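You operate a simulated robot arm through the tools that you are given. There is no shell and no other tool.

The job below is to be done with a simulated robot arm. You get a single attempt, and the scene is never put back.

Task
Bring the earth side of the jig round, tighten the earth nut and shut the cord clamp.
Fine: Free the jig to turn it and lock it again before you work on it. The nut's stripe goes on the green band.

Only the result counts: the job must be done as asked and must still hold three seconds after the hand-in. Knocking over, shifting, dropping, spilling or breaking anything else fails it.

Robot
A 6-joint arm with a two-finger parallel gripper, fixed in place. Base frame: the origin is on the floor under the middle of its stand, x ahead of it, y to its left, z up; the work surface is at about z = 0.8. Lengths are in m, angles in degrees, forces in N, time in s.
With the tool pointing down near the work surface it reaches from about 0.26 to 0.68 m from the base axis. Its first joint turns from -66.0 to 66.0 degrees. Payload 2.9 kg.
The tool frame sits at the grasp point between the pads (the TCP): z along the fingers, y along the line on which they close. The tips reach 0.03 m beyond it. Largest opening 0.11 m; finger width 0.02, thickness 0.01; the body of the gripper, 0.048 by 0.112 m, starts 0.055 m behind the TCP.
Orientation is told as [roll, pitch, yaw] about the base's x, y, z axes, in that order, counted from this pose: with the fingers straight down and closing along the base's y, the tool's x points along the base's -x, its y along +y and its z along -z.

Tools
- The arm moves only by the tool jog_arm. Its arguments are lists of equal length, an entry for each row: "slide": the shift along the tool's x, y, z in units of 30 mm (1.0 is 30 mm), a list of three; "dr": the turn, a rotation vector about the tool's x, y, z in units of 5 degrees (1.0 is 5 degrees), a list of three; "claw": the opening, from 0 (shut) to 1 (fully open). In form: {"slide": [[x, y, z], ...], "dr": [[rx, ry, rz], ...], "claw": [claw, ...]}. A call has 1 to 20 rows; each row shifts and turns the commanded pose from where the row before left it, along the tool's axes as they then stand. A call with a number of a shift or a turn outside -1 to 1 is refused whole. Rows are played at 5 a second. More than 0.05 m and 8.6 degrees between two rows, or a gripper value outside its range, and nothing of the call is played. Where a pose cannot be reached the arm comes as near as it can. A force on the tool above 90 N (or 10 N above the force at the start of the call, whichever is more), or a blocked arm, ends the call early, and 0.2 s more pass. The fingers move at their own pace (about 0.108 m/s each) and stop on an object; they squeeze with about 26 N. The grip force told is the motor's: it shows also when the fingers shut on nothing. Time passes only in rows, and 0.2 s behind the last, so rows that do not move let the fingers close. It gives the time, the measured TCP pose, the force on the tool (base axes), the opening and the grip force at its end, in the units of the frame above (readings bear some noise), with the torque about the TCP (base axes, N m) and any sound that the robot's microphone picked up.
- Cameras (640 x 400 px; columns grow to the right, rows downward): "scene" is fixed at [0.0981, 0.4479, 1.3925]; the picture's right is [-0.68, -0.74, 0.00], its down [-0.46, 0.42, -0.78] and it looks along [0.57, -0.53, -0.62] (base axes); focal length 240 px, centre (320, 200). "wrist" rides on the gripper at [0.072, 0.017, -0.103] in the tool frame; the picture's right is [-0.23, 0.97, 0.00], its down [-0.76, -0.18, -0.62] and it looks along [-0.61, -0.14, 0.78] (tool axes); focal length 222 px, centre (320, 200).
- grab_frame(camera): a new picture of that camera. The clock stands still meanwhile.
- probe_pixels(camera, pixels): for up to 12 pixels [column, row] of the newest picture of that camera ("zoom" is the newest enlarged one), the place [x, y, z] in the base frame of the surface seen there, good to about 0.002 m, but the place of the scene camera against the robot may be out by one fixed shift of up to 0.025 m in any direction. The clock stands still meanwhile.
- inspect(camera, box): a new picture of the part [left, top, right, bottom] of that camera's present view, enlarged. The clock stands still meanwhile.
- job_done(): hands the job in; it is judged then, once.

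Open the gripper and draw the arm clear of the work before you hand the job in, unless the task says otherwise.

The tools are called after "Emit:" by a JSON object that holds its "name" and its "arguments". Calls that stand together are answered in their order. jog_arm: Moves the arm, as the interface text tells. Its arguments: {"type":"object","properties":{"slide":{"type":"array"},"dr":{"type":"array"},"claw":{"type":"array"}},"required":["slide","dr","claw"]} The other tools are called the same way: grab_frame (camera) takes a picture; probe_pixels (camera, pixels) gives the place of the surface under pixels of a picture; inspect (camera, box) takes an enlarged picture of a part of a camera's view; job_done () hands the job in.

At the start:

```text
t: 0.0
ee_pos: [0.4556, -0.0429, 1.2048]
orientation: [0.0, 0.0, 0.0]
force: [0.5, 0.3, 0.6]
moment: [-0.01, 0.0, 0.01]
finger_gap: 0.1103
grip_force: 0.0
```

scene: 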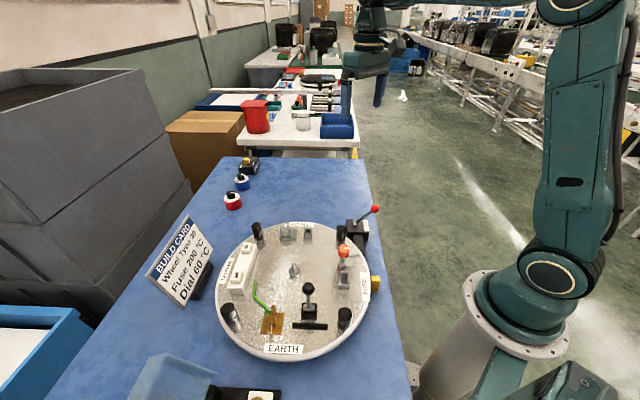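
wrist: 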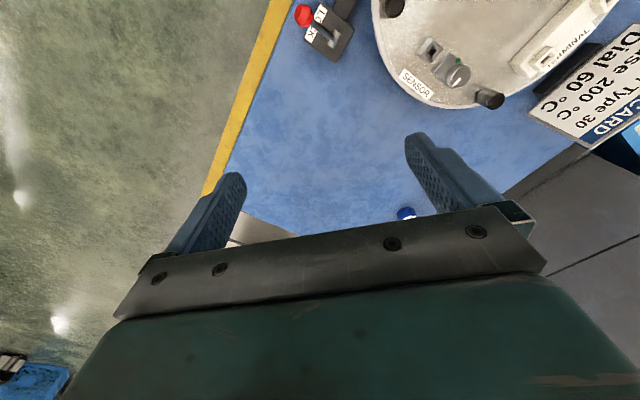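

I start by looking closer at the jig: the turntable is around (295,290) in the scene picture, with a lock lever at about (365,225) and the EARTH label at (283,348).

Emit:
{"name": "inspect", "arguments": {"camera": "scene", "box": [200, 190, 400, 370]}}

Emit:
{"name": "inspect", "arguments": {"camera": "scene", "box": [320, 190, 400, 300]}}

Emit:
{"name": "inspect", "arguments": {"camera": "wrist", "box": [280, 0, 640, 160]}}

```text
2.22 times, centred on (300, 280) of scene
```

zoom: 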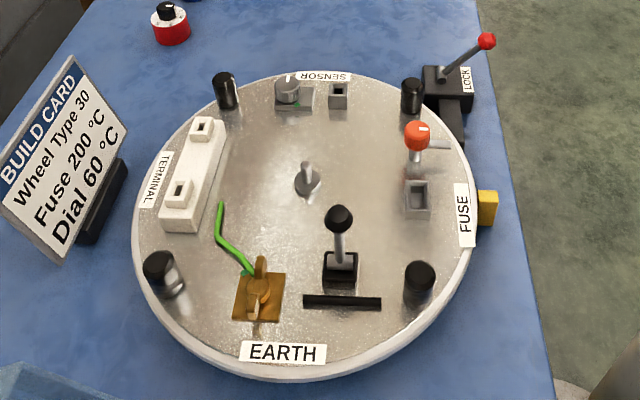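

```text
3.64 times, centred on (360, 245) of scene
```

zoom: 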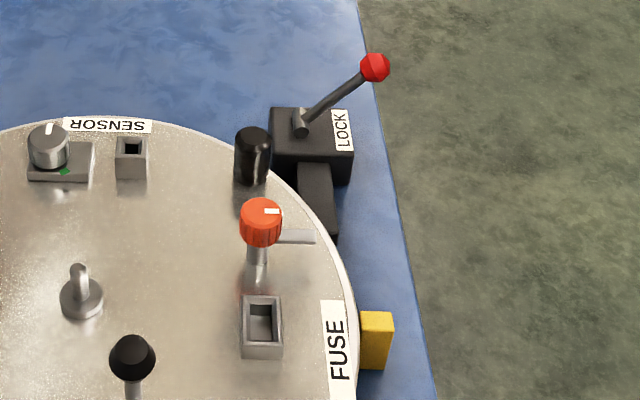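

```text
1.78 times, centred on (460, 80) of wrist
```

zoom: 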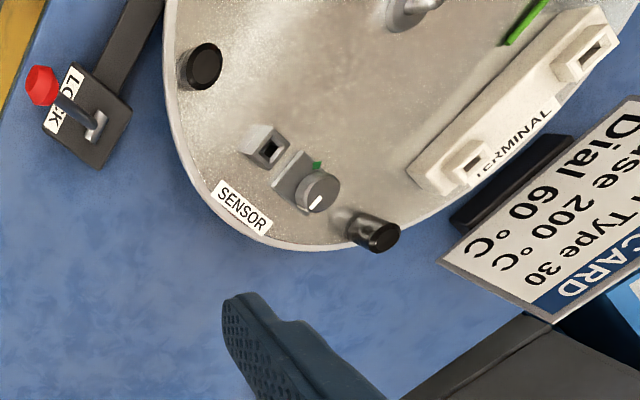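

I probe the main features of the jig in the scene picture to get their places.

Emit:
{"name": "grab_frame", "arguments": {"camera": "scene"}}

Emit:
{"name": "probe_pixels", "arguments": {"camera": "scene", "pixels": [[375, 209], [355, 228], [358, 248], [376, 284], [343, 252], [308, 288], [283, 349], [366, 288], [303, 224], [234, 270], [295, 270], [272, 315]]}}

Emit:
{"name": "probe_pixels", "arguments": {"camera": "scene", "pixels": [[257, 228], [342, 232], [345, 315], [229, 313], [216, 290], [374, 290], [290, 358], [300, 222], [400, 330], [310, 326], [353, 290], [300, 300]]}}

```text
taken
```

scene: 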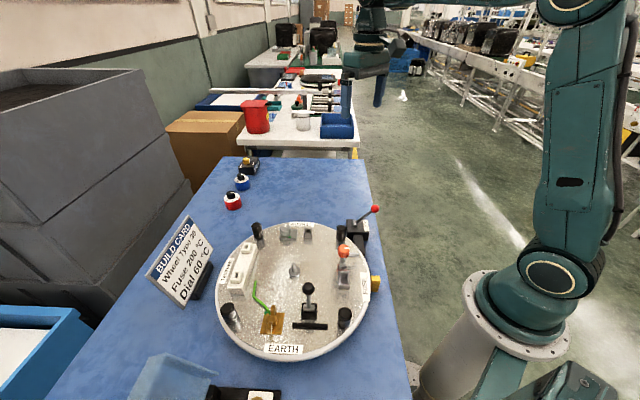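

```text
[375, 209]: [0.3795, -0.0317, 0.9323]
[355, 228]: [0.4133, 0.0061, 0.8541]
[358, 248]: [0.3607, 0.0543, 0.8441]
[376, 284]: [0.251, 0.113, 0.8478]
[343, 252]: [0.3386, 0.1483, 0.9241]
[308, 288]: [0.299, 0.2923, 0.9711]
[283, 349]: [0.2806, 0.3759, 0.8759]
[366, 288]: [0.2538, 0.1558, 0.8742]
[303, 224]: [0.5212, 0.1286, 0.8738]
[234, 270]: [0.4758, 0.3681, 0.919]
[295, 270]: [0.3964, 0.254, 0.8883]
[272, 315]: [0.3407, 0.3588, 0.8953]
```

```text
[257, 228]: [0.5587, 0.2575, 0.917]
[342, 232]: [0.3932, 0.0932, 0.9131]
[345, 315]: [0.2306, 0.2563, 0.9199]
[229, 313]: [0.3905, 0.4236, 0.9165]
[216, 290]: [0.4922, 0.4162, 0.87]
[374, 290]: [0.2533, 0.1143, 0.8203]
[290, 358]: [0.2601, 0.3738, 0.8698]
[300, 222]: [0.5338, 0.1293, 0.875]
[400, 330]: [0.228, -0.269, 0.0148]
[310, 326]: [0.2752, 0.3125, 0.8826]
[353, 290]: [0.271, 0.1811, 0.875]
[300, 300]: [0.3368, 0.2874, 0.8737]
```

The posts, the lock block and the labels are located within the camera's shift; I now probe the wrist picture, which is tied to the robot, to find the scene camera's shift.

Emit:
{"name": "grab_frame", "arguments": {"camera": "wrist"}}

Emit:
{"name": "probe_pixels", "arguments": {"camera": "wrist", "pixels": [[304, 15], [333, 32], [322, 38], [396, 5], [491, 99], [458, 72], [417, 87], [431, 47]]}}

```text
taken
```

wrist: 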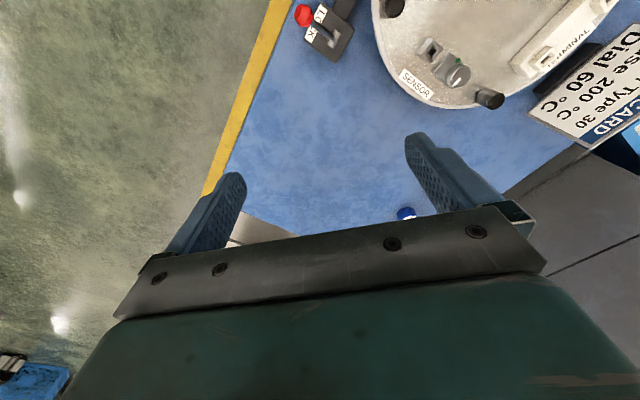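

```text
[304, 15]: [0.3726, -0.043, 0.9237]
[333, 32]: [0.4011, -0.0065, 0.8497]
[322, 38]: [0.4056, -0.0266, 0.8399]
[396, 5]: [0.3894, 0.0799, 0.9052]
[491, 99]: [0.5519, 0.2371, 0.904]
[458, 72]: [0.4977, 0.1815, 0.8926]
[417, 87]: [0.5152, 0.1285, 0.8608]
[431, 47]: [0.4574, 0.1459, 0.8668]
```

The scene camera reads about (+0.006, +0.014, +0.009) off against the wrist camera. I move the gripper back toward the base to view the lock and the jig from closer.

Emit:
{"name": "jog_arm", "arguments": {"slide": [[0.87, 0.35, 0.3], [0.87, 0.35, 0.3], [0.87, 0.35, 0.3], [0.87, 0.35, 0.3], [0.87, 0.35, 0.3], [0.87, 0.35, 0.3]], "dr": [[0, 0, 0], [0, 0, 0], [0, 0, 0], [0, 0, 0], [0, 0, 0], [0, 0, 0]], "claw": [1, 1, 1, 1, 1, 1]}}

Emit:
{"name": "grab_frame", "arguments": {"camera": "wrist"}}

```text
t: 1.4
ee_pos: [0.3007, 0.0209, 1.1505]
orientation: [0.0, 0.0, 0.0]
force: [0.6, -0.5, 0.2]
moment: [0.02, 0.01, 0.0]
finger_gap: 0.1102
grip_force: 0.0
```

```text
taken
```

wrist: 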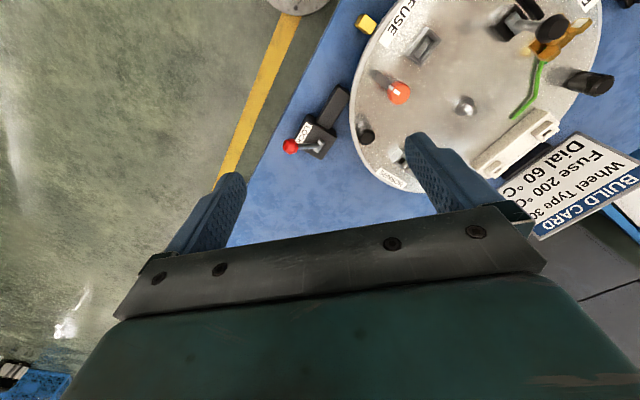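

Now the whole lock (315,140), the disc and the earth side (550,30) are in the wrist picture. I enlarge both.

Emit:
{"name": "inspect", "arguments": {"camera": "wrist", "box": [270, 70, 430, 170]}}

Emit:
{"name": "inspect", "arguments": {"camera": "wrist", "box": [480, 0, 640, 100]}}

Emit:
{"name": "probe_pixels", "arguments": {"camera": "wrist", "pixels": [[290, 146], [309, 147], [320, 147], [313, 128], [332, 110], [340, 92], [366, 22], [399, 92], [366, 137], [465, 106], [412, 70], [551, 28]]}}

```text
4.00 times, centred on (350, 120) of wrist
```

zoom: 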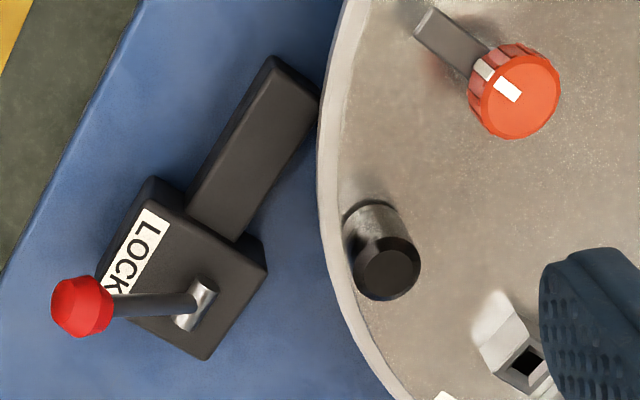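

```text
4.00 times, centred on (560, 50) of wrist
```

zoom: 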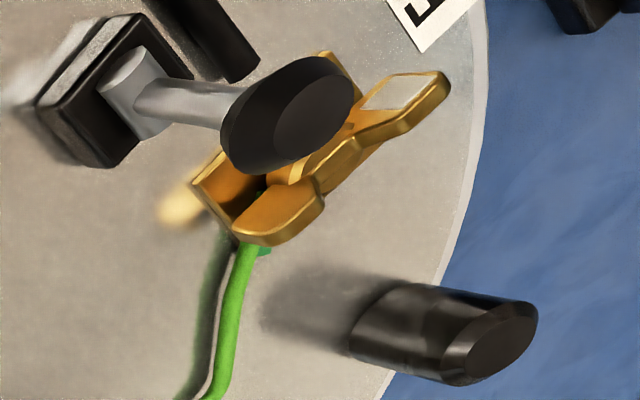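

```text
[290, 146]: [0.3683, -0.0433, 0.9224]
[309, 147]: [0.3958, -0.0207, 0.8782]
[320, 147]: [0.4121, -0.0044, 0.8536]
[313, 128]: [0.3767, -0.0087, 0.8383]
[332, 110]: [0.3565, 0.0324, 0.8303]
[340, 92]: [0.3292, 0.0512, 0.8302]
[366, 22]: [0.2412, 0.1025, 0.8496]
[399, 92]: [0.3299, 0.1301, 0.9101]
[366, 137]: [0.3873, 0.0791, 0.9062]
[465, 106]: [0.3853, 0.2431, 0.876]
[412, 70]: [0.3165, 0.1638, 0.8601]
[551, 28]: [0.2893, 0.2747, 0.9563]
```

The lock lever pivots on a horizontal pin near (0.414,-0.003,0.85), with its red ball around (0.372,-0.044,0.914) leaning over the LOCK label, so it should swing over to the other side. I turn the gripper 45° so that the fingers can take the ball along the pin's axis, and lower it a bit.

Emit:
{"name": "jog_arm", "arguments": {"slide": [[0, 0, 0.3], [0, 0, 0.3], [0, 0, 0.3], [0, 0, 0.3], [0, 0, 0.3], [0, 0, 0.3], [0, 0, 0.3], [0, 0, 0.3], [0, 0, 0.3]], "dr": [[0, 0, -1], [0, 0, -1], [0, 0, -1], [0, 0, -1], [0, 0, -1], [0, 0, -1], [0, 0, -1], [0, 0, -1], [0, 0, -1]], "claw": [0.6, 0.6, 0.6, 0.6, 0.6, 0.6, 0.6, 0.6, 0.6]}}

Emit:
{"name": "grab_frame", "arguments": {"camera": "wrist"}}

```text
t: 3.4
ee_pos: [0.2995, 0.022, 1.0684]
orientation: [0.2, 0.0, 45.1]
force: [-0.1, 0.5, -0.7]
moment: [-0.03, 0.01, -0.01]
finger_gap: 0.0659
grip_force: 0.0
```

```text
taken
```

wrist: 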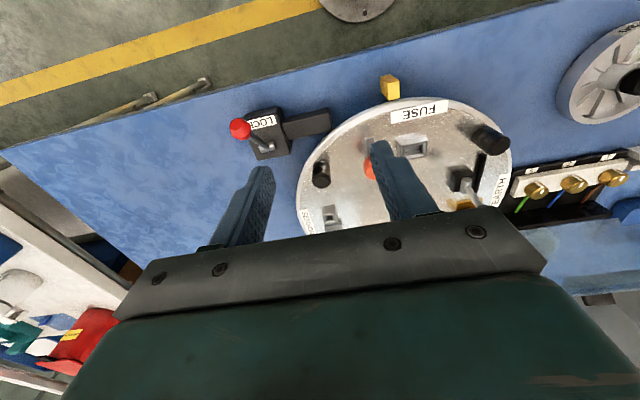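

The lock is at (260,130) and now clearly visible; I enlarge and probe it.

Emit:
{"name": "inspect", "arguments": {"camera": "wrist", "box": [216, 80, 344, 180]}}

Emit:
{"name": "probe_pixels", "arguments": {"camera": "wrist", "pixels": [[240, 128], [254, 138], [260, 141], [268, 146], [264, 148], [262, 112], [329, 120], [284, 146], [258, 158], [389, 86], [420, 112], [321, 172]]}}

```text
4.00 times, centred on (280, 130) of wrist
```

zoom: 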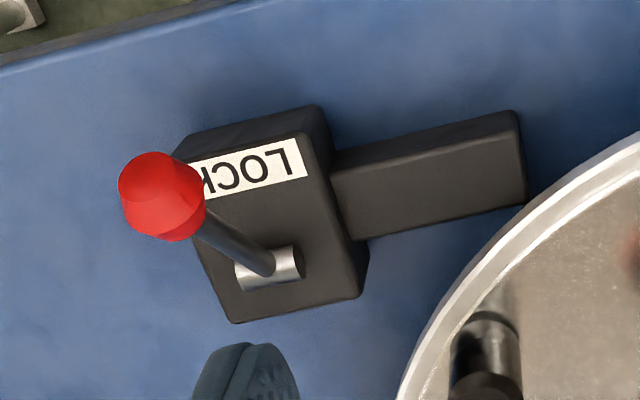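

```text
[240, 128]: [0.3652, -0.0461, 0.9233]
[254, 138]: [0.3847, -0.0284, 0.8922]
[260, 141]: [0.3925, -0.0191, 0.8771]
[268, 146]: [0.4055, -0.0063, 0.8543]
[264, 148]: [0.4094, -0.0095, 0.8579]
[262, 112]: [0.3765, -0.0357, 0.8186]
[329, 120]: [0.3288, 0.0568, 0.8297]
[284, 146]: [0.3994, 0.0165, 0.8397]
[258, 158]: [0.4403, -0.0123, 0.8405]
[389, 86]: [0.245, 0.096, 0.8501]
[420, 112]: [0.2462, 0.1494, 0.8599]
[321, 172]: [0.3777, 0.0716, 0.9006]
```

The pivot sits near (0.408,-0.006,0.852) with its pin along (-0.7,0.7), and the ball near (0.370,-0.043,0.914). I move above the ball first.

Emit:
{"name": "jog_arm", "arguments": {"slide": [[-0.03, -0.8, 0.5], [-0.03, -0.8, 0.5], [-0.03, -0.8, 0.5], [-0.03, -0.79, 0.5], [0, 0, 0.5]], "dr": [[0, 0, 0], [0, 0, 0], [0, 0, 0], [0, 0, 0], [0, 0, 0]], "claw": [0.6, 0.6, 0.6, 0.6, 0.6]}}

Emit:
{"name": "grab_frame", "arguments": {"camera": "wrist"}}

Emit:
{"name": "inspect", "arguments": {"camera": "scene", "box": [300, 140, 460, 260]}}

```text
t: 4.6
ee_pos: [0.3725, -0.0447, 0.9937]
orientation: [0.0, -0.1, 45.0]
force: [-0.2, 1.2, -0.2]
moment: [-0.06, 0.03, -0.01]
finger_gap: 0.0659
grip_force: 0.0
```

```text
taken
```

wrist: 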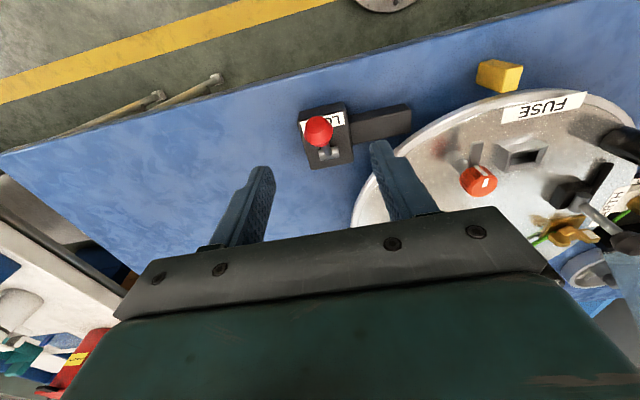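

```text
3.33 times, centred on (380, 200) of scene
```

zoom: 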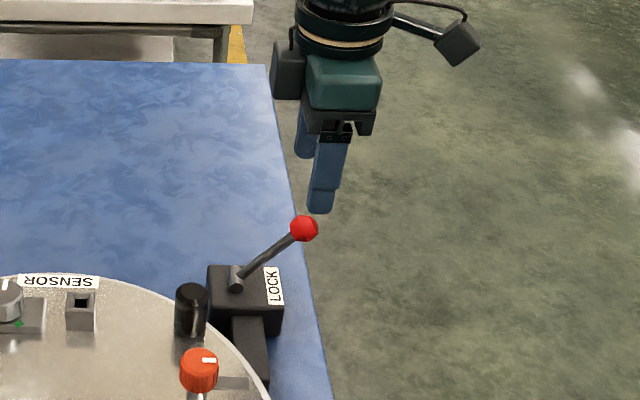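

The ball is at (319,131) below the fingers; I probe it for its exact place.

Emit:
{"name": "probe_pixels", "arguments": {"camera": "wrist", "pixels": [[319, 131], [310, 131], [328, 131], [319, 120], [319, 142], [322, 152], [335, 151]]}}

Emit:
{"name": "inspect", "arguments": {"camera": "wrist", "box": [270, 80, 430, 180]}}

```text
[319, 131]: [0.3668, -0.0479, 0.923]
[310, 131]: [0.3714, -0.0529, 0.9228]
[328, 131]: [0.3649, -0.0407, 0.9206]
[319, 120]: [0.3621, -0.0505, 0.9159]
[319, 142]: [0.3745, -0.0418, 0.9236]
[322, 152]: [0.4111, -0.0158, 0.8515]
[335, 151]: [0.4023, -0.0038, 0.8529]
```

```text
4.00 times, centred on (350, 130) of wrist
```

zoom: 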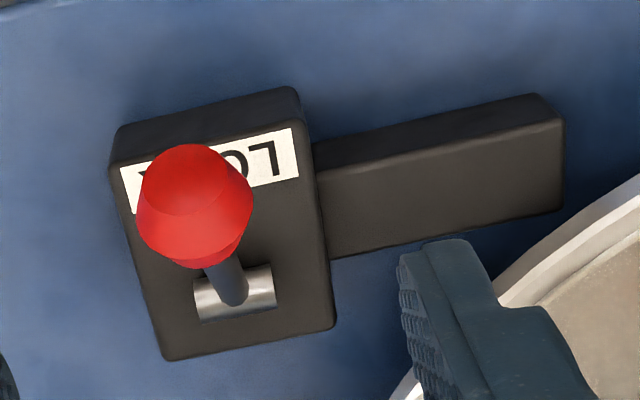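

The ball's centre is about (0.368,-0.046,0.912), right under the fingers. I go down and close on it.

Emit:
{"name": "jog_arm", "arguments": {"slide": [[0.03, 0, 0.68], [0.03, 0, 0.68], [0, 0, 0.68], [0, 0, 0.68], [0, 0, 0], [0, 0, 0], [0, 0, 0]], "dr": [[0, 0, 0], [0, 0, 0], [0, 0, 0], [0, 0, 0], [0, 0, 0], [0, 0, 0], [0, 0, 0]], "claw": [0.6, 0.6, 0.6, 0.6, 0.0, 0.0, 0.0]}}

Emit:
{"name": "grab_frame", "arguments": {"camera": "wrist"}}

```text
t: 6.2
ee_pos: [0.3711, -0.0466, 0.9144]
orientation: [-0.1, 0.0, 44.9]
force: [13.1, -10.7, -8.6]
moment: [-0.36, 0.22, -0.03]
finger_gap: 0.0247
grip_force: 44.7
```

```text
taken
```

wrist: 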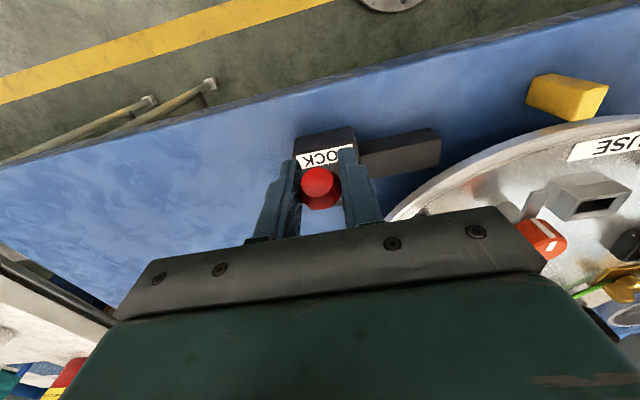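

The fingers hold the ball (gap 0.0247) with a slight sideways force. I start the swing along the arc up and over toward (+x,+y), first to near upright.

Emit:
{"name": "jog_arm", "arguments": {"slide": [[0, -0.05, 0], [-0.437, 0, -0.283], [-0.487, 0, -0.197], [-0.513, 0, -0.1]], "dr": [[0, 0, 0], [0, 0, 0], [0, 0, 0], [0, 0, 0]], "claw": [0, 0, 0, 0]}}

Emit:
{"name": "grab_frame", "arguments": {"camera": "wrist"}}

Emit:
{"name": "inspect", "arguments": {"camera": "scene", "box": [300, 140, 460, 260]}}

```text
t: 7.2
ee_pos: [0.3996, -0.0175, 0.9311]
orientation: [-0.1, 0.0, 44.9]
force: [-5.3, -18.3, 10.3]
moment: [-0.87, 0.84, 0.04]
finger_gap: 0.025
grip_force: 45.6
```

```text
taken
```

wrist: 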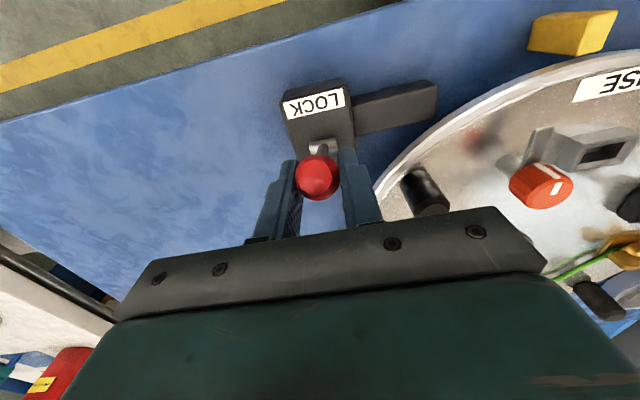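

```text
3.33 times, centred on (380, 200) of scene
```

zoom: 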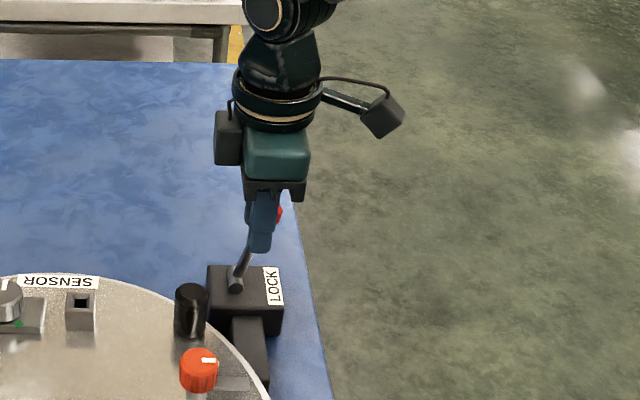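

The lever is swinging with the gripper and is nearly upright. I carry on over to the far side.

Emit:
{"name": "jog_arm", "arguments": {"slide": [[-0.527, 0, 0], [-0.513, 0, 0.1], [-0.487, 0, 0.197], [-0.437, 0, 0.283]], "dr": [[0, 0, 0], [0, 0, 0], [0, 0, 0], [0, 0, 0]], "claw": [0, 0, 0, 0]}}

Emit:
{"name": "grab_frame", "arguments": {"camera": "wrist"}}

Emit:
{"name": "inspect", "arguments": {"camera": "scene", "box": [300, 140, 460, 260]}}

```text
t: 8.2
ee_pos: [0.4405, 0.0249, 0.9131]
orientation: [0.1, 0.0, 45.1]
force: [-0.3, -0.1, -0.8]
moment: [-0.01, 0.01, 0.02]
finger_gap: 0.0
grip_force: 38.0
```

```text
taken
```

wrist: 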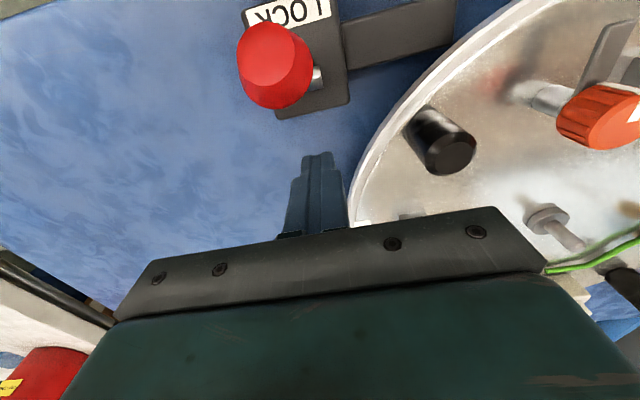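

```text
3.33 times, centred on (380, 200) of scene
```

zoom: 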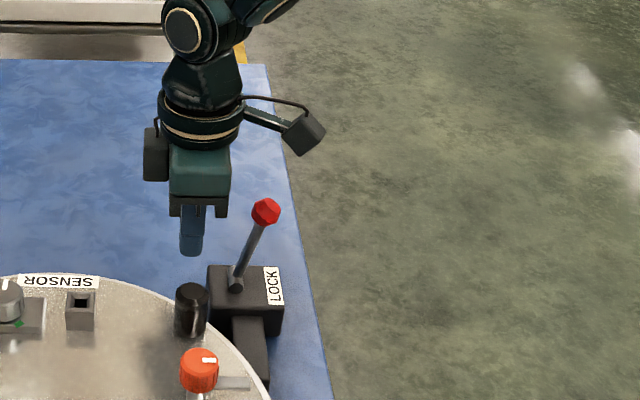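

The ball slipped out of the fingers, and the lever stands near upright at (275,65). I probe its present place.

Emit:
{"name": "probe_pixels", "arguments": {"camera": "wrist", "pixels": [[275, 45], [275, 65], [245, 65], [305, 60], [275, 95], [318, 78], [312, 90]]}}

Emit:
{"name": "inspect", "arguments": {"camera": "wrist", "box": [220, 0, 380, 120]}}

```text
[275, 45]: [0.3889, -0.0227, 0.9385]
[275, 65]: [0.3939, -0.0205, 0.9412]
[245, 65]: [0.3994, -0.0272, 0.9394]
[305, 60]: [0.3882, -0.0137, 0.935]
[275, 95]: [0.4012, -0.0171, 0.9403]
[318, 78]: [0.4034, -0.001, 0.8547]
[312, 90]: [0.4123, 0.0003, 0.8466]
```

```text
3.33 times, centred on (300, 60) of wrist
```

zoom: 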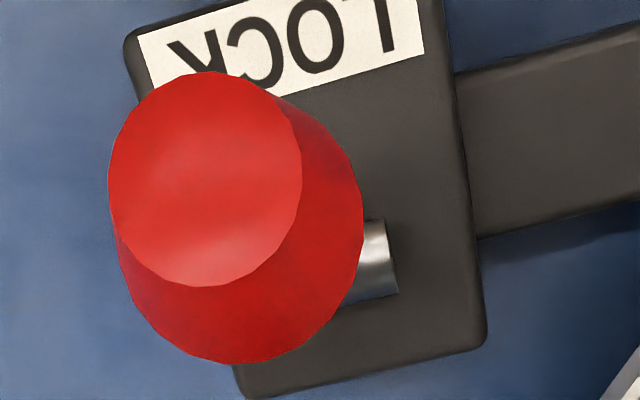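

The lever stands at about -11° from upright (ball centre about u=0.264, z=0.929) and the pinch could not drag it further. I go up and behind it with closed fingers, to push the ball over with the finger faces.

Emit:
{"name": "jog_arm", "arguments": {"slide": [[0, 0, -0.95], [0, 0, -0.95], [0, 0, -0.95], [0.83, 0, 0], [0.83, 0, 0], [0.83, 0, 0], [0.83, 0, 0], [0, 0, 0.79], [0, 0, 0.79]], "dr": [[0, 0, 0], [0, 0, 0], [0, 0, 0], [0, 0, 0], [0, 0, 0], [0, 0, 0], [0, 0, 0], [0, 0, 0], [0, 0, 0]], "claw": [0, 0, 0, 0, 0, 0, 0, 0, 0]}}

Emit:
{"name": "grab_frame", "arguments": {"camera": "wrist"}}

Emit:
{"name": "inspect", "arguments": {"camera": "scene", "box": [300, 140, 460, 260]}}

```text
t: 10.2
ee_pos: [0.3729, -0.0446, 0.9511]
orientation: [0.1, -0.1, 45.0]
force: [0.3, 0.6, -0.1]
moment: [-0.01, 0.0, -0.02]
finger_gap: 0.0
grip_force: 37.9
```

```text
taken
```

wrist: 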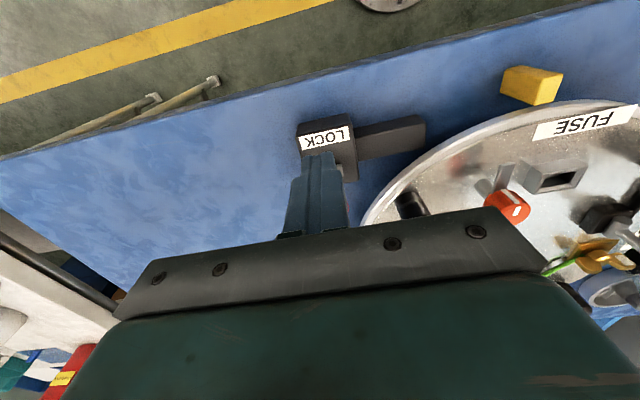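

```text
3.33 times, centred on (380, 200) of scene
```

zoom: 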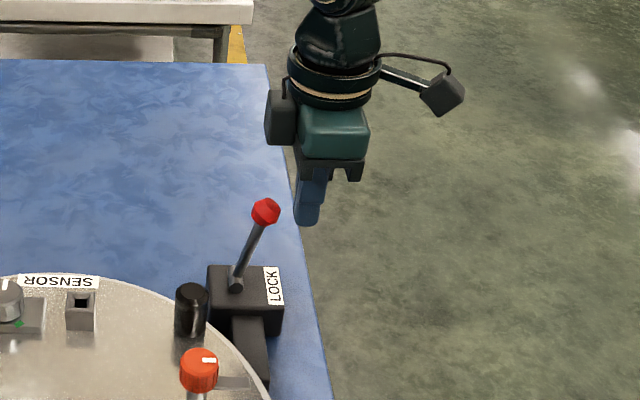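

The closed fingers are behind the ball with about 1 cm to go. I push it toward +u in small steps and watch the force.

Emit:
{"name": "jog_arm", "arguments": {"slide": [[-0.3, 0, 0], [-0.3, 0, 0], [-0.3, 0, 0], [-0.3, 0, 0]], "dr": [[0, 0, 0], [0, 0, 0], [0, 0, 0], [0, 0, 0]], "claw": [0, 0, 0, 0]}}

Emit:
{"name": "inspect", "arguments": {"camera": "scene", "box": [300, 140, 460, 260]}}

```text
t: 11.2
ee_pos: [0.3966, -0.0184, 0.9511]
orientation: [0.0, -0.1, 45.0]
force: [0.3, 0.5, -0.4]
moment: [0.0, -0.01, -0.02]
finger_gap: 0.0002
grip_force: 37.6
```

```text
3.33 times, centred on (380, 200) of scene
```

zoom: 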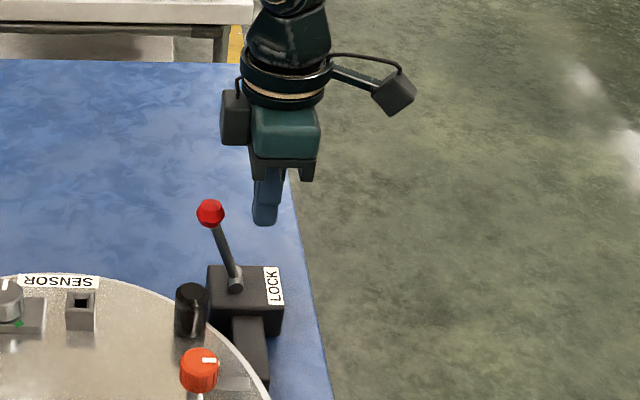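

The lever has gone over by itself past the upright and now leans to the far side, clear of the fingers. I look where it came to rest.

Emit:
{"name": "grab_frame", "arguments": {"camera": "wrist"}}

Emit:
{"name": "grab_frame", "arguments": {"camera": "scene"}}

Emit:
{"name": "probe_pixels", "arguments": {"camera": "scene", "pixels": [[363, 204], [371, 225], [368, 215]]}}

```text
taken
```

wrist: 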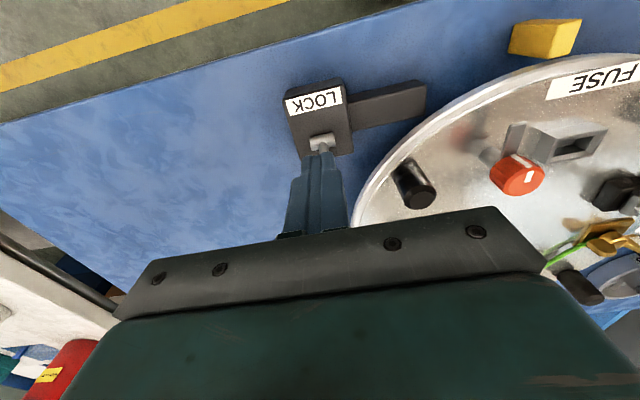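

```text
taken
```

scene: 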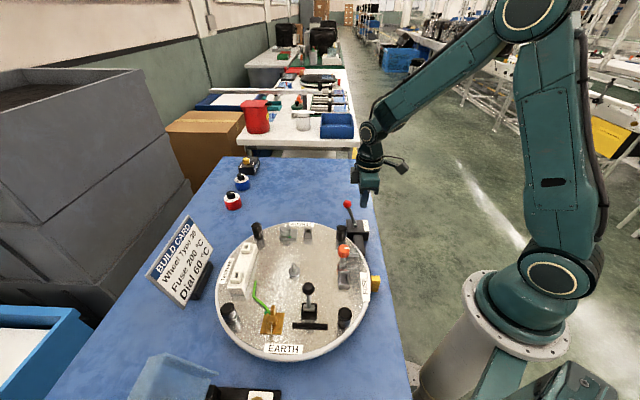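

```text
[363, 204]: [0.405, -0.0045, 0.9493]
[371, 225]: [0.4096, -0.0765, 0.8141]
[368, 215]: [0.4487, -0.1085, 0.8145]
```

The ball is at (349,204) in the scene picture; I probe it and the shaft.

Emit:
{"name": "inspect", "arguments": {"camera": "scene", "box": [320, 180, 400, 240]}}

Emit:
{"name": "probe_pixels", "arguments": {"camera": "scene", "pixels": [[348, 203], [349, 206], [351, 212], [353, 217], [356, 226], [362, 244]]}}

```text
6.67 times, centred on (360, 210) of scene
```

zoom: 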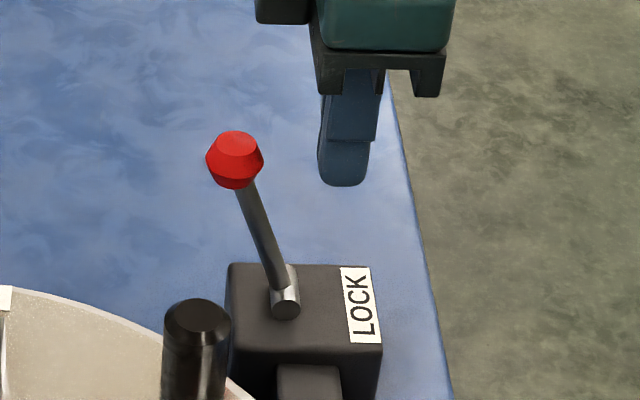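

```text
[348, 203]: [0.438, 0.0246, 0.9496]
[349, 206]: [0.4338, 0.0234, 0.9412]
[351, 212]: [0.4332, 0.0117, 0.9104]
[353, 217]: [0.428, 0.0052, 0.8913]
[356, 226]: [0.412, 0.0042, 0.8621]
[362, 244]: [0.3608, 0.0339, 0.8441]
```

The ball now is at about s=+0.03 past the pivot, i.e. leaning some 20° to the far side. I follow with the fingers slightly lower to see whether it goes further or is at its stop.

Emit:
{"name": "jog_arm", "arguments": {"slide": [[-0.3, 0, 0.3], [-0.3, 0, 0.1], [-0.2, 0, 0], [-0.2, 0, 0]], "dr": [[0, 0, 0], [0, 0, 0], [0, 0, 0], [0, 0, 0]], "claw": [0, 0, 0, 0]}}

Emit:
{"name": "inspect", "arguments": {"camera": "scene", "box": [320, 180, 400, 240]}}

```text
t: 12.2
ee_pos: [0.4162, -0.001, 0.938]
orientation: [0.2, 0.5, 44.6]
force: [-17.1, -17.3, 8.5]
moment: [-0.05, 0.22, -0.04]
finger_gap: 0.0002
grip_force: 37.8
```

```text
6.67 times, centred on (360, 210) of scene
```

zoom: 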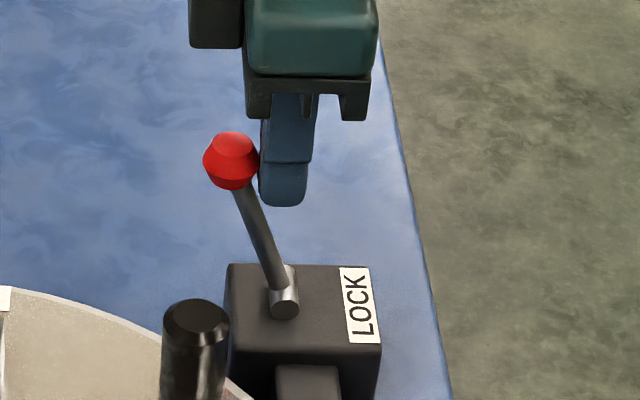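

The lever now resists with about 24 N without moving, so it is at its far stop. I back off, rise and look at the lock from above.

Emit:
{"name": "jog_arm", "arguments": {"slide": [[0.5, 0, 0], [0.5, 0, 0], [0.5, 0, -0.8], [0, 0, -0.9], [0.5, 0, -0.9], [0.5, 0, -0.9]], "dr": [[0, 0, 0], [0, 0, 0], [0, 0, 0], [0, 0, 0], [0, 0, 0], [0, 0, 0]], "claw": [0, 0, 0, 0, 0, 0]}}

Emit:
{"name": "grab_frame", "arguments": {"camera": "wrist"}}

Emit:
{"name": "inspect", "arguments": {"camera": "scene", "box": [320, 180, 400, 240]}}

```text
t: 13.6
ee_pos: [0.366, -0.0525, 1.0436]
orientation: [0.0, 0.0, 45.1]
force: [0.2, -0.4, -0.3]
moment: [0.01, 0.01, -0.01]
finger_gap: 0.0001
grip_force: 37.5
```

```text
taken
```

wrist: 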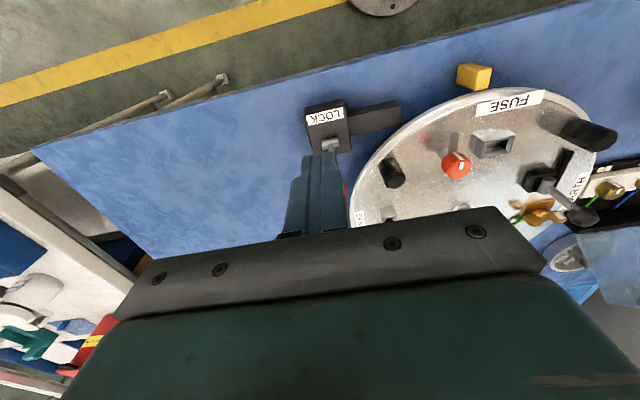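

```text
6.67 times, centred on (360, 210) of scene
```

zoom: 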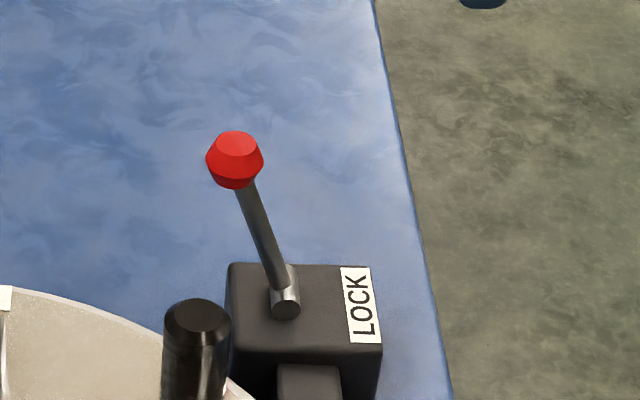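

The lever sits back exactly where it was (235,160 in the enlarged view), so it is held at its far, unlocked end. Next I check the posts at (391,172) and (590,135), and the clamp parts around the post I mean to take.

Emit:
{"name": "inspect", "arguments": {"camera": "wrist", "box": [480, 90, 640, 250]}}

Emit:
{"name": "probe_pixels", "arguments": {"camera": "wrist", "pixels": [[598, 136], [585, 130], [565, 128], [392, 177], [583, 215], [540, 180], [555, 195], [560, 165], [510, 102], [480, 76]]}}

Emit:
{"name": "probe_pixels", "arguments": {"camera": "scene", "pixels": [[294, 325], [327, 327], [345, 312], [345, 325], [309, 312], [180, 255]]}}

```text
2.50 times, centred on (560, 170) of wrist
```

zoom: 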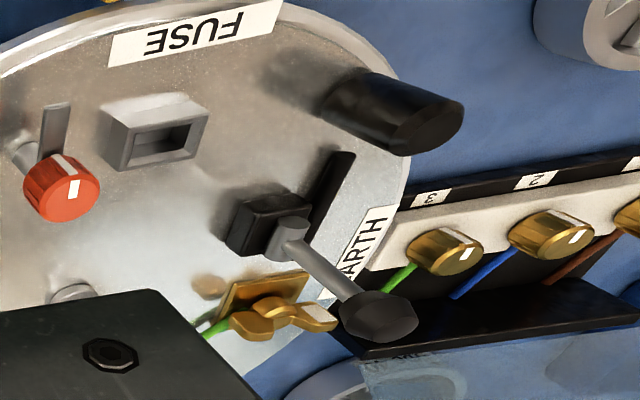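

```text
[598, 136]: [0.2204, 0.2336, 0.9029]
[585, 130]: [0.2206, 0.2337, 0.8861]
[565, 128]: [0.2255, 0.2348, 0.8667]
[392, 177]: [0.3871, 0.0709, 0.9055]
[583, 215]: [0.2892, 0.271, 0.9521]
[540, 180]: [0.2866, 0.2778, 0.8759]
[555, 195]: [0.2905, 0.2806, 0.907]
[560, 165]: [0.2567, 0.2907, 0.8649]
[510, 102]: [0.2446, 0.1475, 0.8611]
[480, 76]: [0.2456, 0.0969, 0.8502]
```

```text
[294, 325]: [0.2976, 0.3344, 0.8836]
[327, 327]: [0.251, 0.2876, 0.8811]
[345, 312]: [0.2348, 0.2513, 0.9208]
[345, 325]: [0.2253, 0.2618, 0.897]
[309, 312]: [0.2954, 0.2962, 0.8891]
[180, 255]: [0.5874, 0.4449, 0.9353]
```

The post on the earth/fuse side is centred near (0.222,0.243) with its top at 0.906. I travel there at height and turn the gripper back to yaw 0.

Emit:
{"name": "jog_arm", "arguments": {"slide": [[-0.325, 0.944, 0], [-0.325, 0.944, 0], [-0.325, 0.944, 0], [-0.325, 0.944, 0], [-0.325, 0.944, 0], [-0.325, 0.944, 0], [-0.325, 0.944, 0], [-0.325, 0.944, 0], [-0.325, 0.944, 0], [-0.325, 0.944, 0], [-0.325, 0.944, 0], [0, 0, 0], [0, 0, 0], [0, 0, 0], [0, 0, 0], [0, 0, 0], [0, 0, 0], [0, 0, 0], [0, 0, 0], [0, 0, 0]], "dr": [[0, 0, 0], [0, 0, 0], [0, 0, 0], [0, 0, 0], [0, 0, 0], [0, 0, 0], [0, 0, 0], [0, 0, 0], [0, 0, 0], [0, 0, 0], [0, 0, 0], [0, 0, 1], [0, 0, 1], [0, 0, 1], [0, 0, 1], [0, 0, 1], [0, 0, 1], [0, 0, 1], [0, 0, 1], [0, 0, 1]], "claw": [0.3, 0.3, 0.3, 0.3, 0.3, 0.3, 0.3, 0.3, 0.3, 0.3, 0.3, 0.45, 0.45, 0.45, 0.45, 0.45, 0.45, 0.45, 0.45, 0.45]}}

Emit:
{"name": "grab_frame", "arguments": {"camera": "wrist"}}

Emit:
{"name": "grab_frame", "arguments": {"camera": "scene"}}

```text
t: 17.8
ee_pos: [0.2218, 0.2438, 1.045]
orientation: [0.1, 0.1, 0.0]
force: [0.0, 0.1, 0.0]
moment: [0.0, -0.02, 0.01]
finger_gap: 0.0497
grip_force: 0.1
```

```text
taken
```

wrist: 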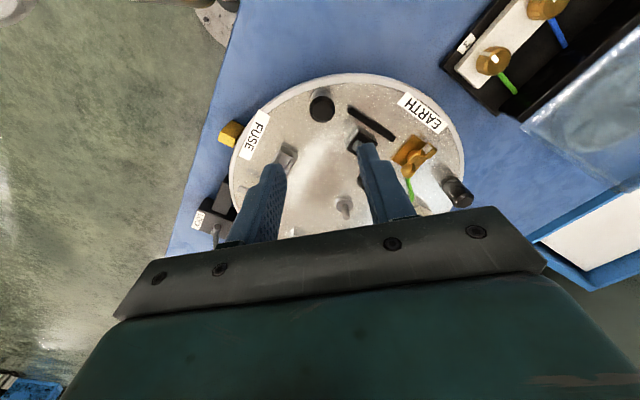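

```text
taken
```

scene: 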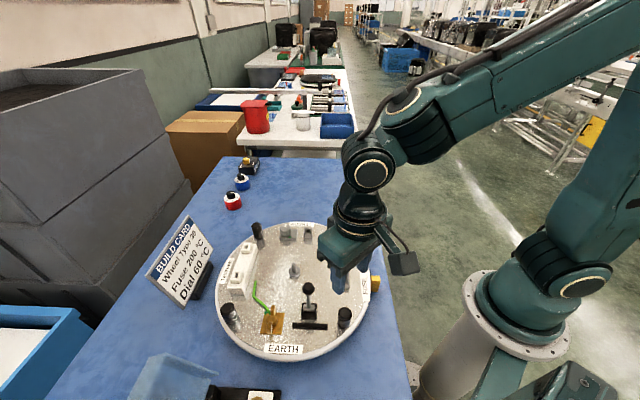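

I am above the post, seen at (322,108) in the wrist picture. I probe it and take a closer look at the earth station at (390,140).

Emit:
{"name": "probe_pixels", "arguments": {"camera": "wrist", "pixels": [[322, 104], [311, 106], [333, 106], [322, 96], [322, 115], [352, 110], [393, 138], [418, 157], [430, 150], [340, 205], [460, 190]]}}

Emit:
{"name": "inspect", "arguments": {"camera": "wrist", "box": [300, 80, 480, 220]}}

Emit:
{"name": "inspect", "arguments": {"camera": "scene", "box": [230, 270, 360, 360]}}

```text
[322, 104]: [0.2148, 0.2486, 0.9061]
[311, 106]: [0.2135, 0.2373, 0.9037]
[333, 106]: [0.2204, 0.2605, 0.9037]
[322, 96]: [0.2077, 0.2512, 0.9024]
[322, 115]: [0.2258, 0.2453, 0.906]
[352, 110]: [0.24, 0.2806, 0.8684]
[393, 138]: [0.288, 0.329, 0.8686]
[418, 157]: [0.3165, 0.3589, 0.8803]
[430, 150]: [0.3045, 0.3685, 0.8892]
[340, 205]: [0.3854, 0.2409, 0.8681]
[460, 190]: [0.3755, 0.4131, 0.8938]
```

```text
2.86 times, centred on (390, 150) of wrist
```

zoom: 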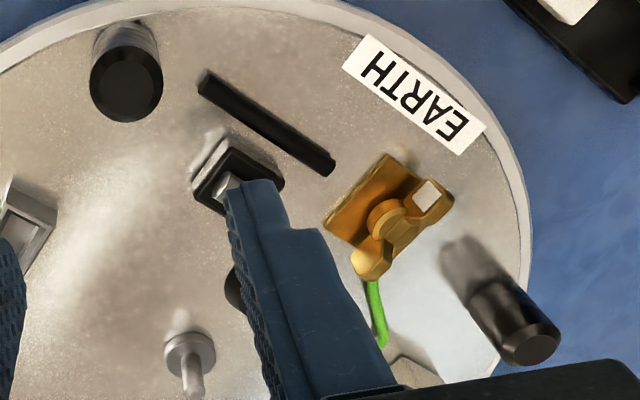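

```text
4.44 times, centred on (295, 315) of scene
```

zoom: 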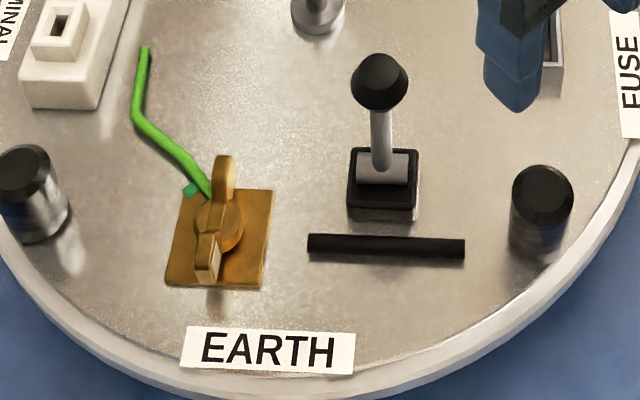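

The post's top is centred near (0.218,0.248). I go down around it and close.

Emit:
{"name": "jog_arm", "arguments": {"slide": [[0.12, 0.12, 0.9], [0, 0, 0.9], [0, 0, 0.9], [0, 0, 0.9], [0, 0, 0.9], [0, 0, 0], [0, 0, 0], [0, 0, 0]], "dr": [[0, 0, 0], [0, 0, 0], [0, 0, 0], [0, 0, 0], [0, 0, 0], [0, 0, 0], [0, 0, 0], [0, 0, 0]], "claw": [0.45, 0.45, 0.45, 0.45, 0.45, 0, 0, 0]}}

Emit:
{"name": "grab_frame", "arguments": {"camera": "wrist"}}

```text
t: 19.6
ee_pos: [0.2188, 0.2468, 0.9108]
orientation: [-0.2, 0.1, -0.1]
force: [0.1, -12.9, 0.2]
moment: [0.33, -0.86, -0.02]
finger_gap: 0.0271
grip_force: 45.6
```

```text
taken
```

wrist: 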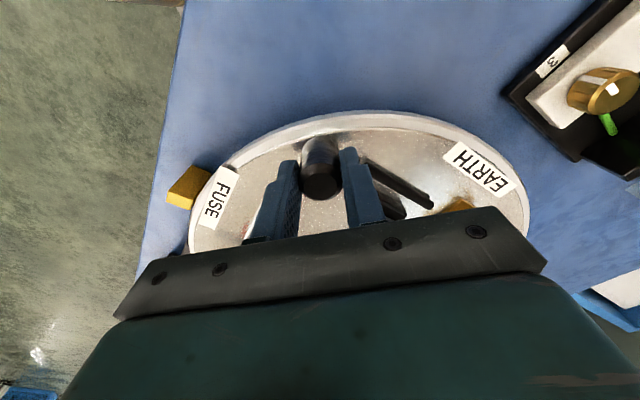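

The post is held (gap 0.0271). I try a first 5° of turn about the jig's centre (0.3845,0.2435), with the gripper turning along, to see whether the jig is free.

Emit:
{"name": "jog_arm", "arguments": {"slide": [[-0.021, -0.481, 0], [0, 0, 0]], "dr": [[0, 0, -1], [0, 0, 0]], "claw": [0, 0, 0]}}

Emit:
{"name": "grab_frame", "arguments": {"camera": "wrist"}}

Emit:
{"name": "grab_frame", "arguments": {"camera": "scene"}}

```text
refused: the lists must be of equal length
```

```text
taken
```

wrist: 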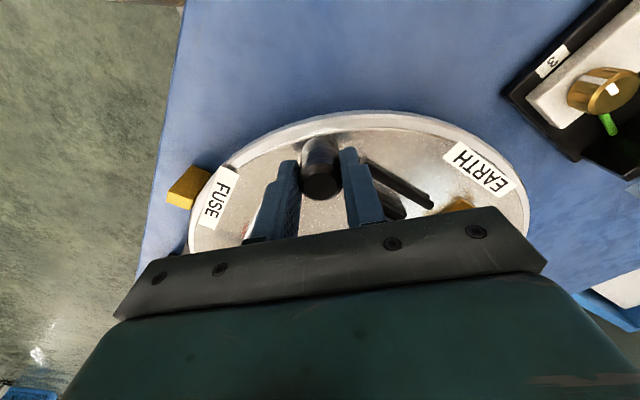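

```text
taken
```

scene: 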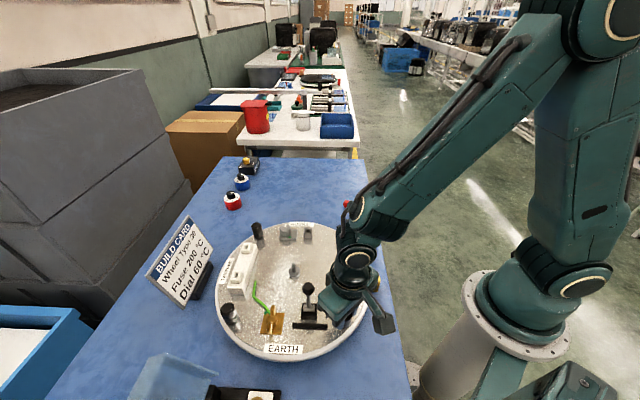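

The call was refused for a list-length slip of mine (three claw values against two rows) and nothing moved. I send the first 5° again with equal lists.

Emit:
{"name": "jog_arm", "arguments": {"slide": [[-0.021, -0.481, 0], [0, 0, 0]], "dr": [[0, 0, -1], [0, 0, 0]], "claw": [0, 0]}}

Emit:
{"name": "grab_frame", "arguments": {"camera": "wrist"}}

Emit:
{"name": "grab_frame", "arguments": {"camera": "scene"}}

```text
t: 20.2
ee_pos: [0.2189, 0.2348, 0.9106]
orientation: [0.2, 0.0, 5.1]
force: [3.9, 1.6, -0.6]
moment: [-0.32, 1.2, -0.17]
finger_gap: 0.0269
grip_force: 45.5
```

```text
taken
```

wrist: 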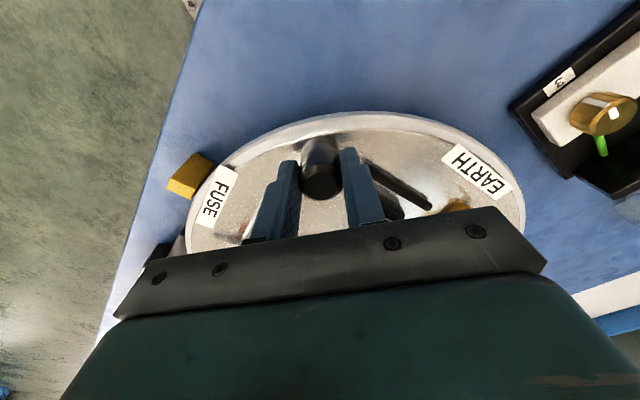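

```text
taken
```

scene: 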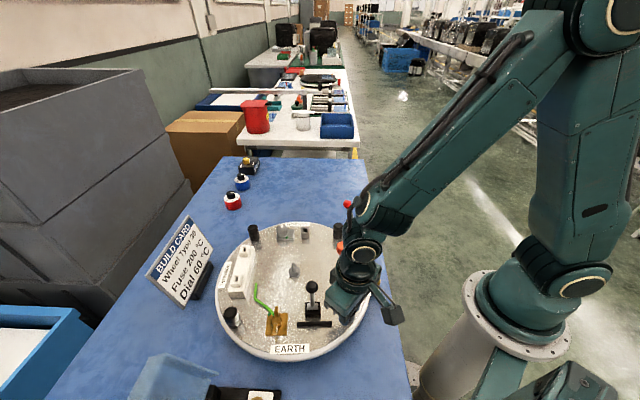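

The jig is free and turned (EARTH label moved from 283 to 290), with small forces. I continue 40° more.

Emit:
{"name": "jog_arm", "arguments": {"slide": [[-0.021, -0.481, 0], [-0.021, -0.481, 0], [-0.021, -0.481, 0], [-0.021, -0.481, 0], [-0.021, -0.481, 0], [-0.021, -0.481, 0], [-0.021, -0.481, 0], [-0.021, -0.481, 0]], "dr": [[0, 0, -1], [0, 0, -1], [0, 0, -1], [0, 0, -1], [0, 0, -1], [0, 0, -1], [0, 0, -1], [0, 0, -1]], "claw": [0, 0, 0, 0, 0, 0, 0, 0]}}

Emit:
{"name": "grab_frame", "arguments": {"camera": "wrist"}}

Emit:
{"name": "grab_frame", "arguments": {"camera": "scene"}}

```text
t: 22.0
ee_pos: [0.2666, 0.1305, 0.9081]
orientation: [0.0, -0.1, 45.0]
force: [-3.1, -7.2, 22.0]
moment: [0.68, -0.65, -0.63]
finger_gap: 0.0269
grip_force: 45.2
```

```text
taken
```

wrist: 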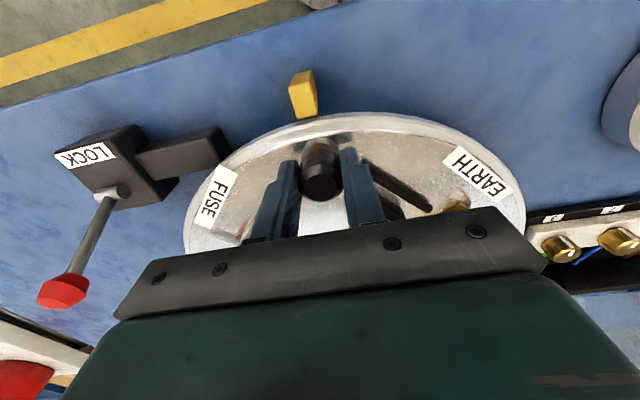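

```text
taken
```

scene: 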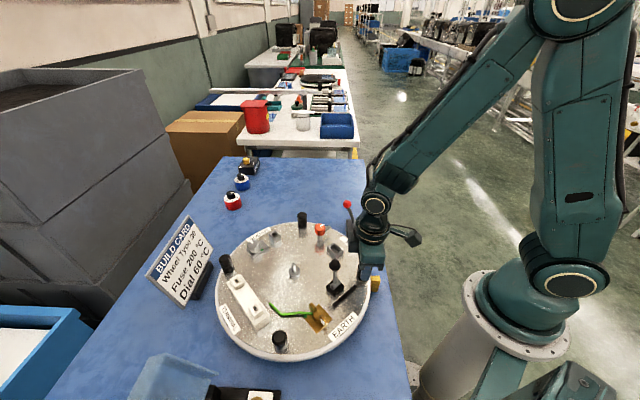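

Half way round now with the gripper on the yellow block's bearing; the lever and lock are clear of it. I turn the other 45°.

Emit:
{"name": "jog_arm", "arguments": {"slide": [[-0.021, -0.481, -0.04], [-0.021, -0.481, 0], [-0.021, -0.481, 0], [-0.021, -0.481, 0], [-0.021, -0.481, 0], [-0.021, -0.481, 0], [-0.021, -0.481, 0], [-0.021, -0.481, 0], [-0.021, -0.481, 0], [0, 0, 0]], "dr": [[0, 0, -1], [0, 0, -1], [0, 0, -1], [0, 0, -1], [0, 0, -1], [0, 0, -1], [0, 0, -1], [0, 0, -1], [0, 0, -1], [0, 0, 0]], "claw": [0, 0, 0, 0, 0, 0, 0, 0, 0, 0]}}

Emit:
{"name": "grab_frame", "arguments": {"camera": "wrist"}}

Emit:
{"name": "grab_frame", "arguments": {"camera": "scene"}}

```text
t: 24.2
ee_pos: [0.382, 0.0787, 0.9116]
orientation: [0.1, 0.5, 89.6]
force: [3.7, -32.6, -25.4]
moment: [-0.43, 0.06, -0.28]
finger_gap: 0.0271
grip_force: 45.4
```

```text
taken
```

wrist: 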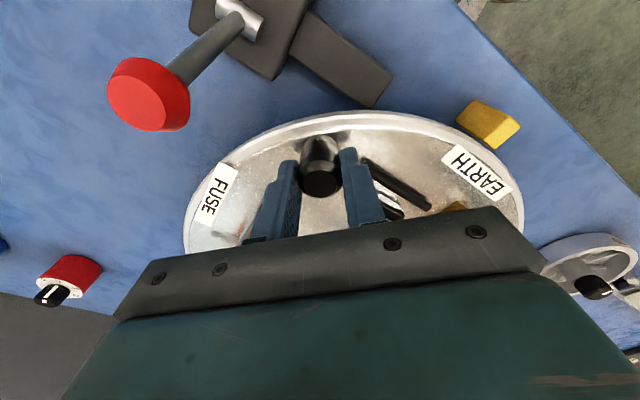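

```text
taken
```

scene: 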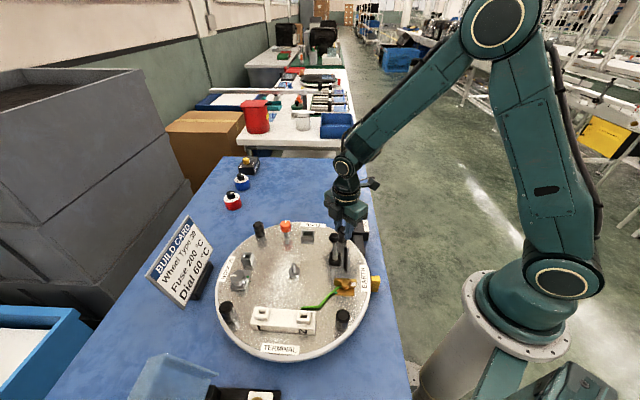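

EARTH has come round next to the yellow block. I check the alignment against the starting picture before letting go.

Emit:
{"name": "inspect", "arguments": {"camera": "scene", "box": [200, 190, 400, 370]}}

Emit:
{"name": "probe_pixels", "arguments": {"camera": "wrist", "pixels": [[489, 127], [477, 173], [458, 155], [497, 192], [219, 195], [322, 180], [462, 108], [487, 147]]}}

```text
2.22 times, centred on (300, 280) of scene
```

zoom: 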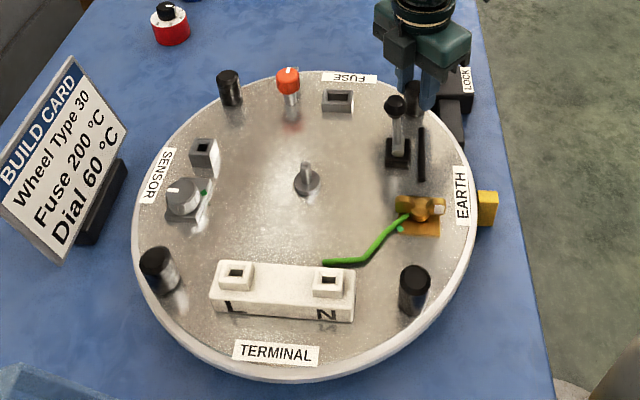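

```text
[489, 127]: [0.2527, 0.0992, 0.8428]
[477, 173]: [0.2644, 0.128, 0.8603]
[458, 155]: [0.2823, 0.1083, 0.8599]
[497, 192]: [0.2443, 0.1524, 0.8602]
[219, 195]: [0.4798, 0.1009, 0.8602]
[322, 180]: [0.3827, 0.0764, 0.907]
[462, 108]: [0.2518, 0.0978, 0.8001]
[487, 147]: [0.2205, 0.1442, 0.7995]
```

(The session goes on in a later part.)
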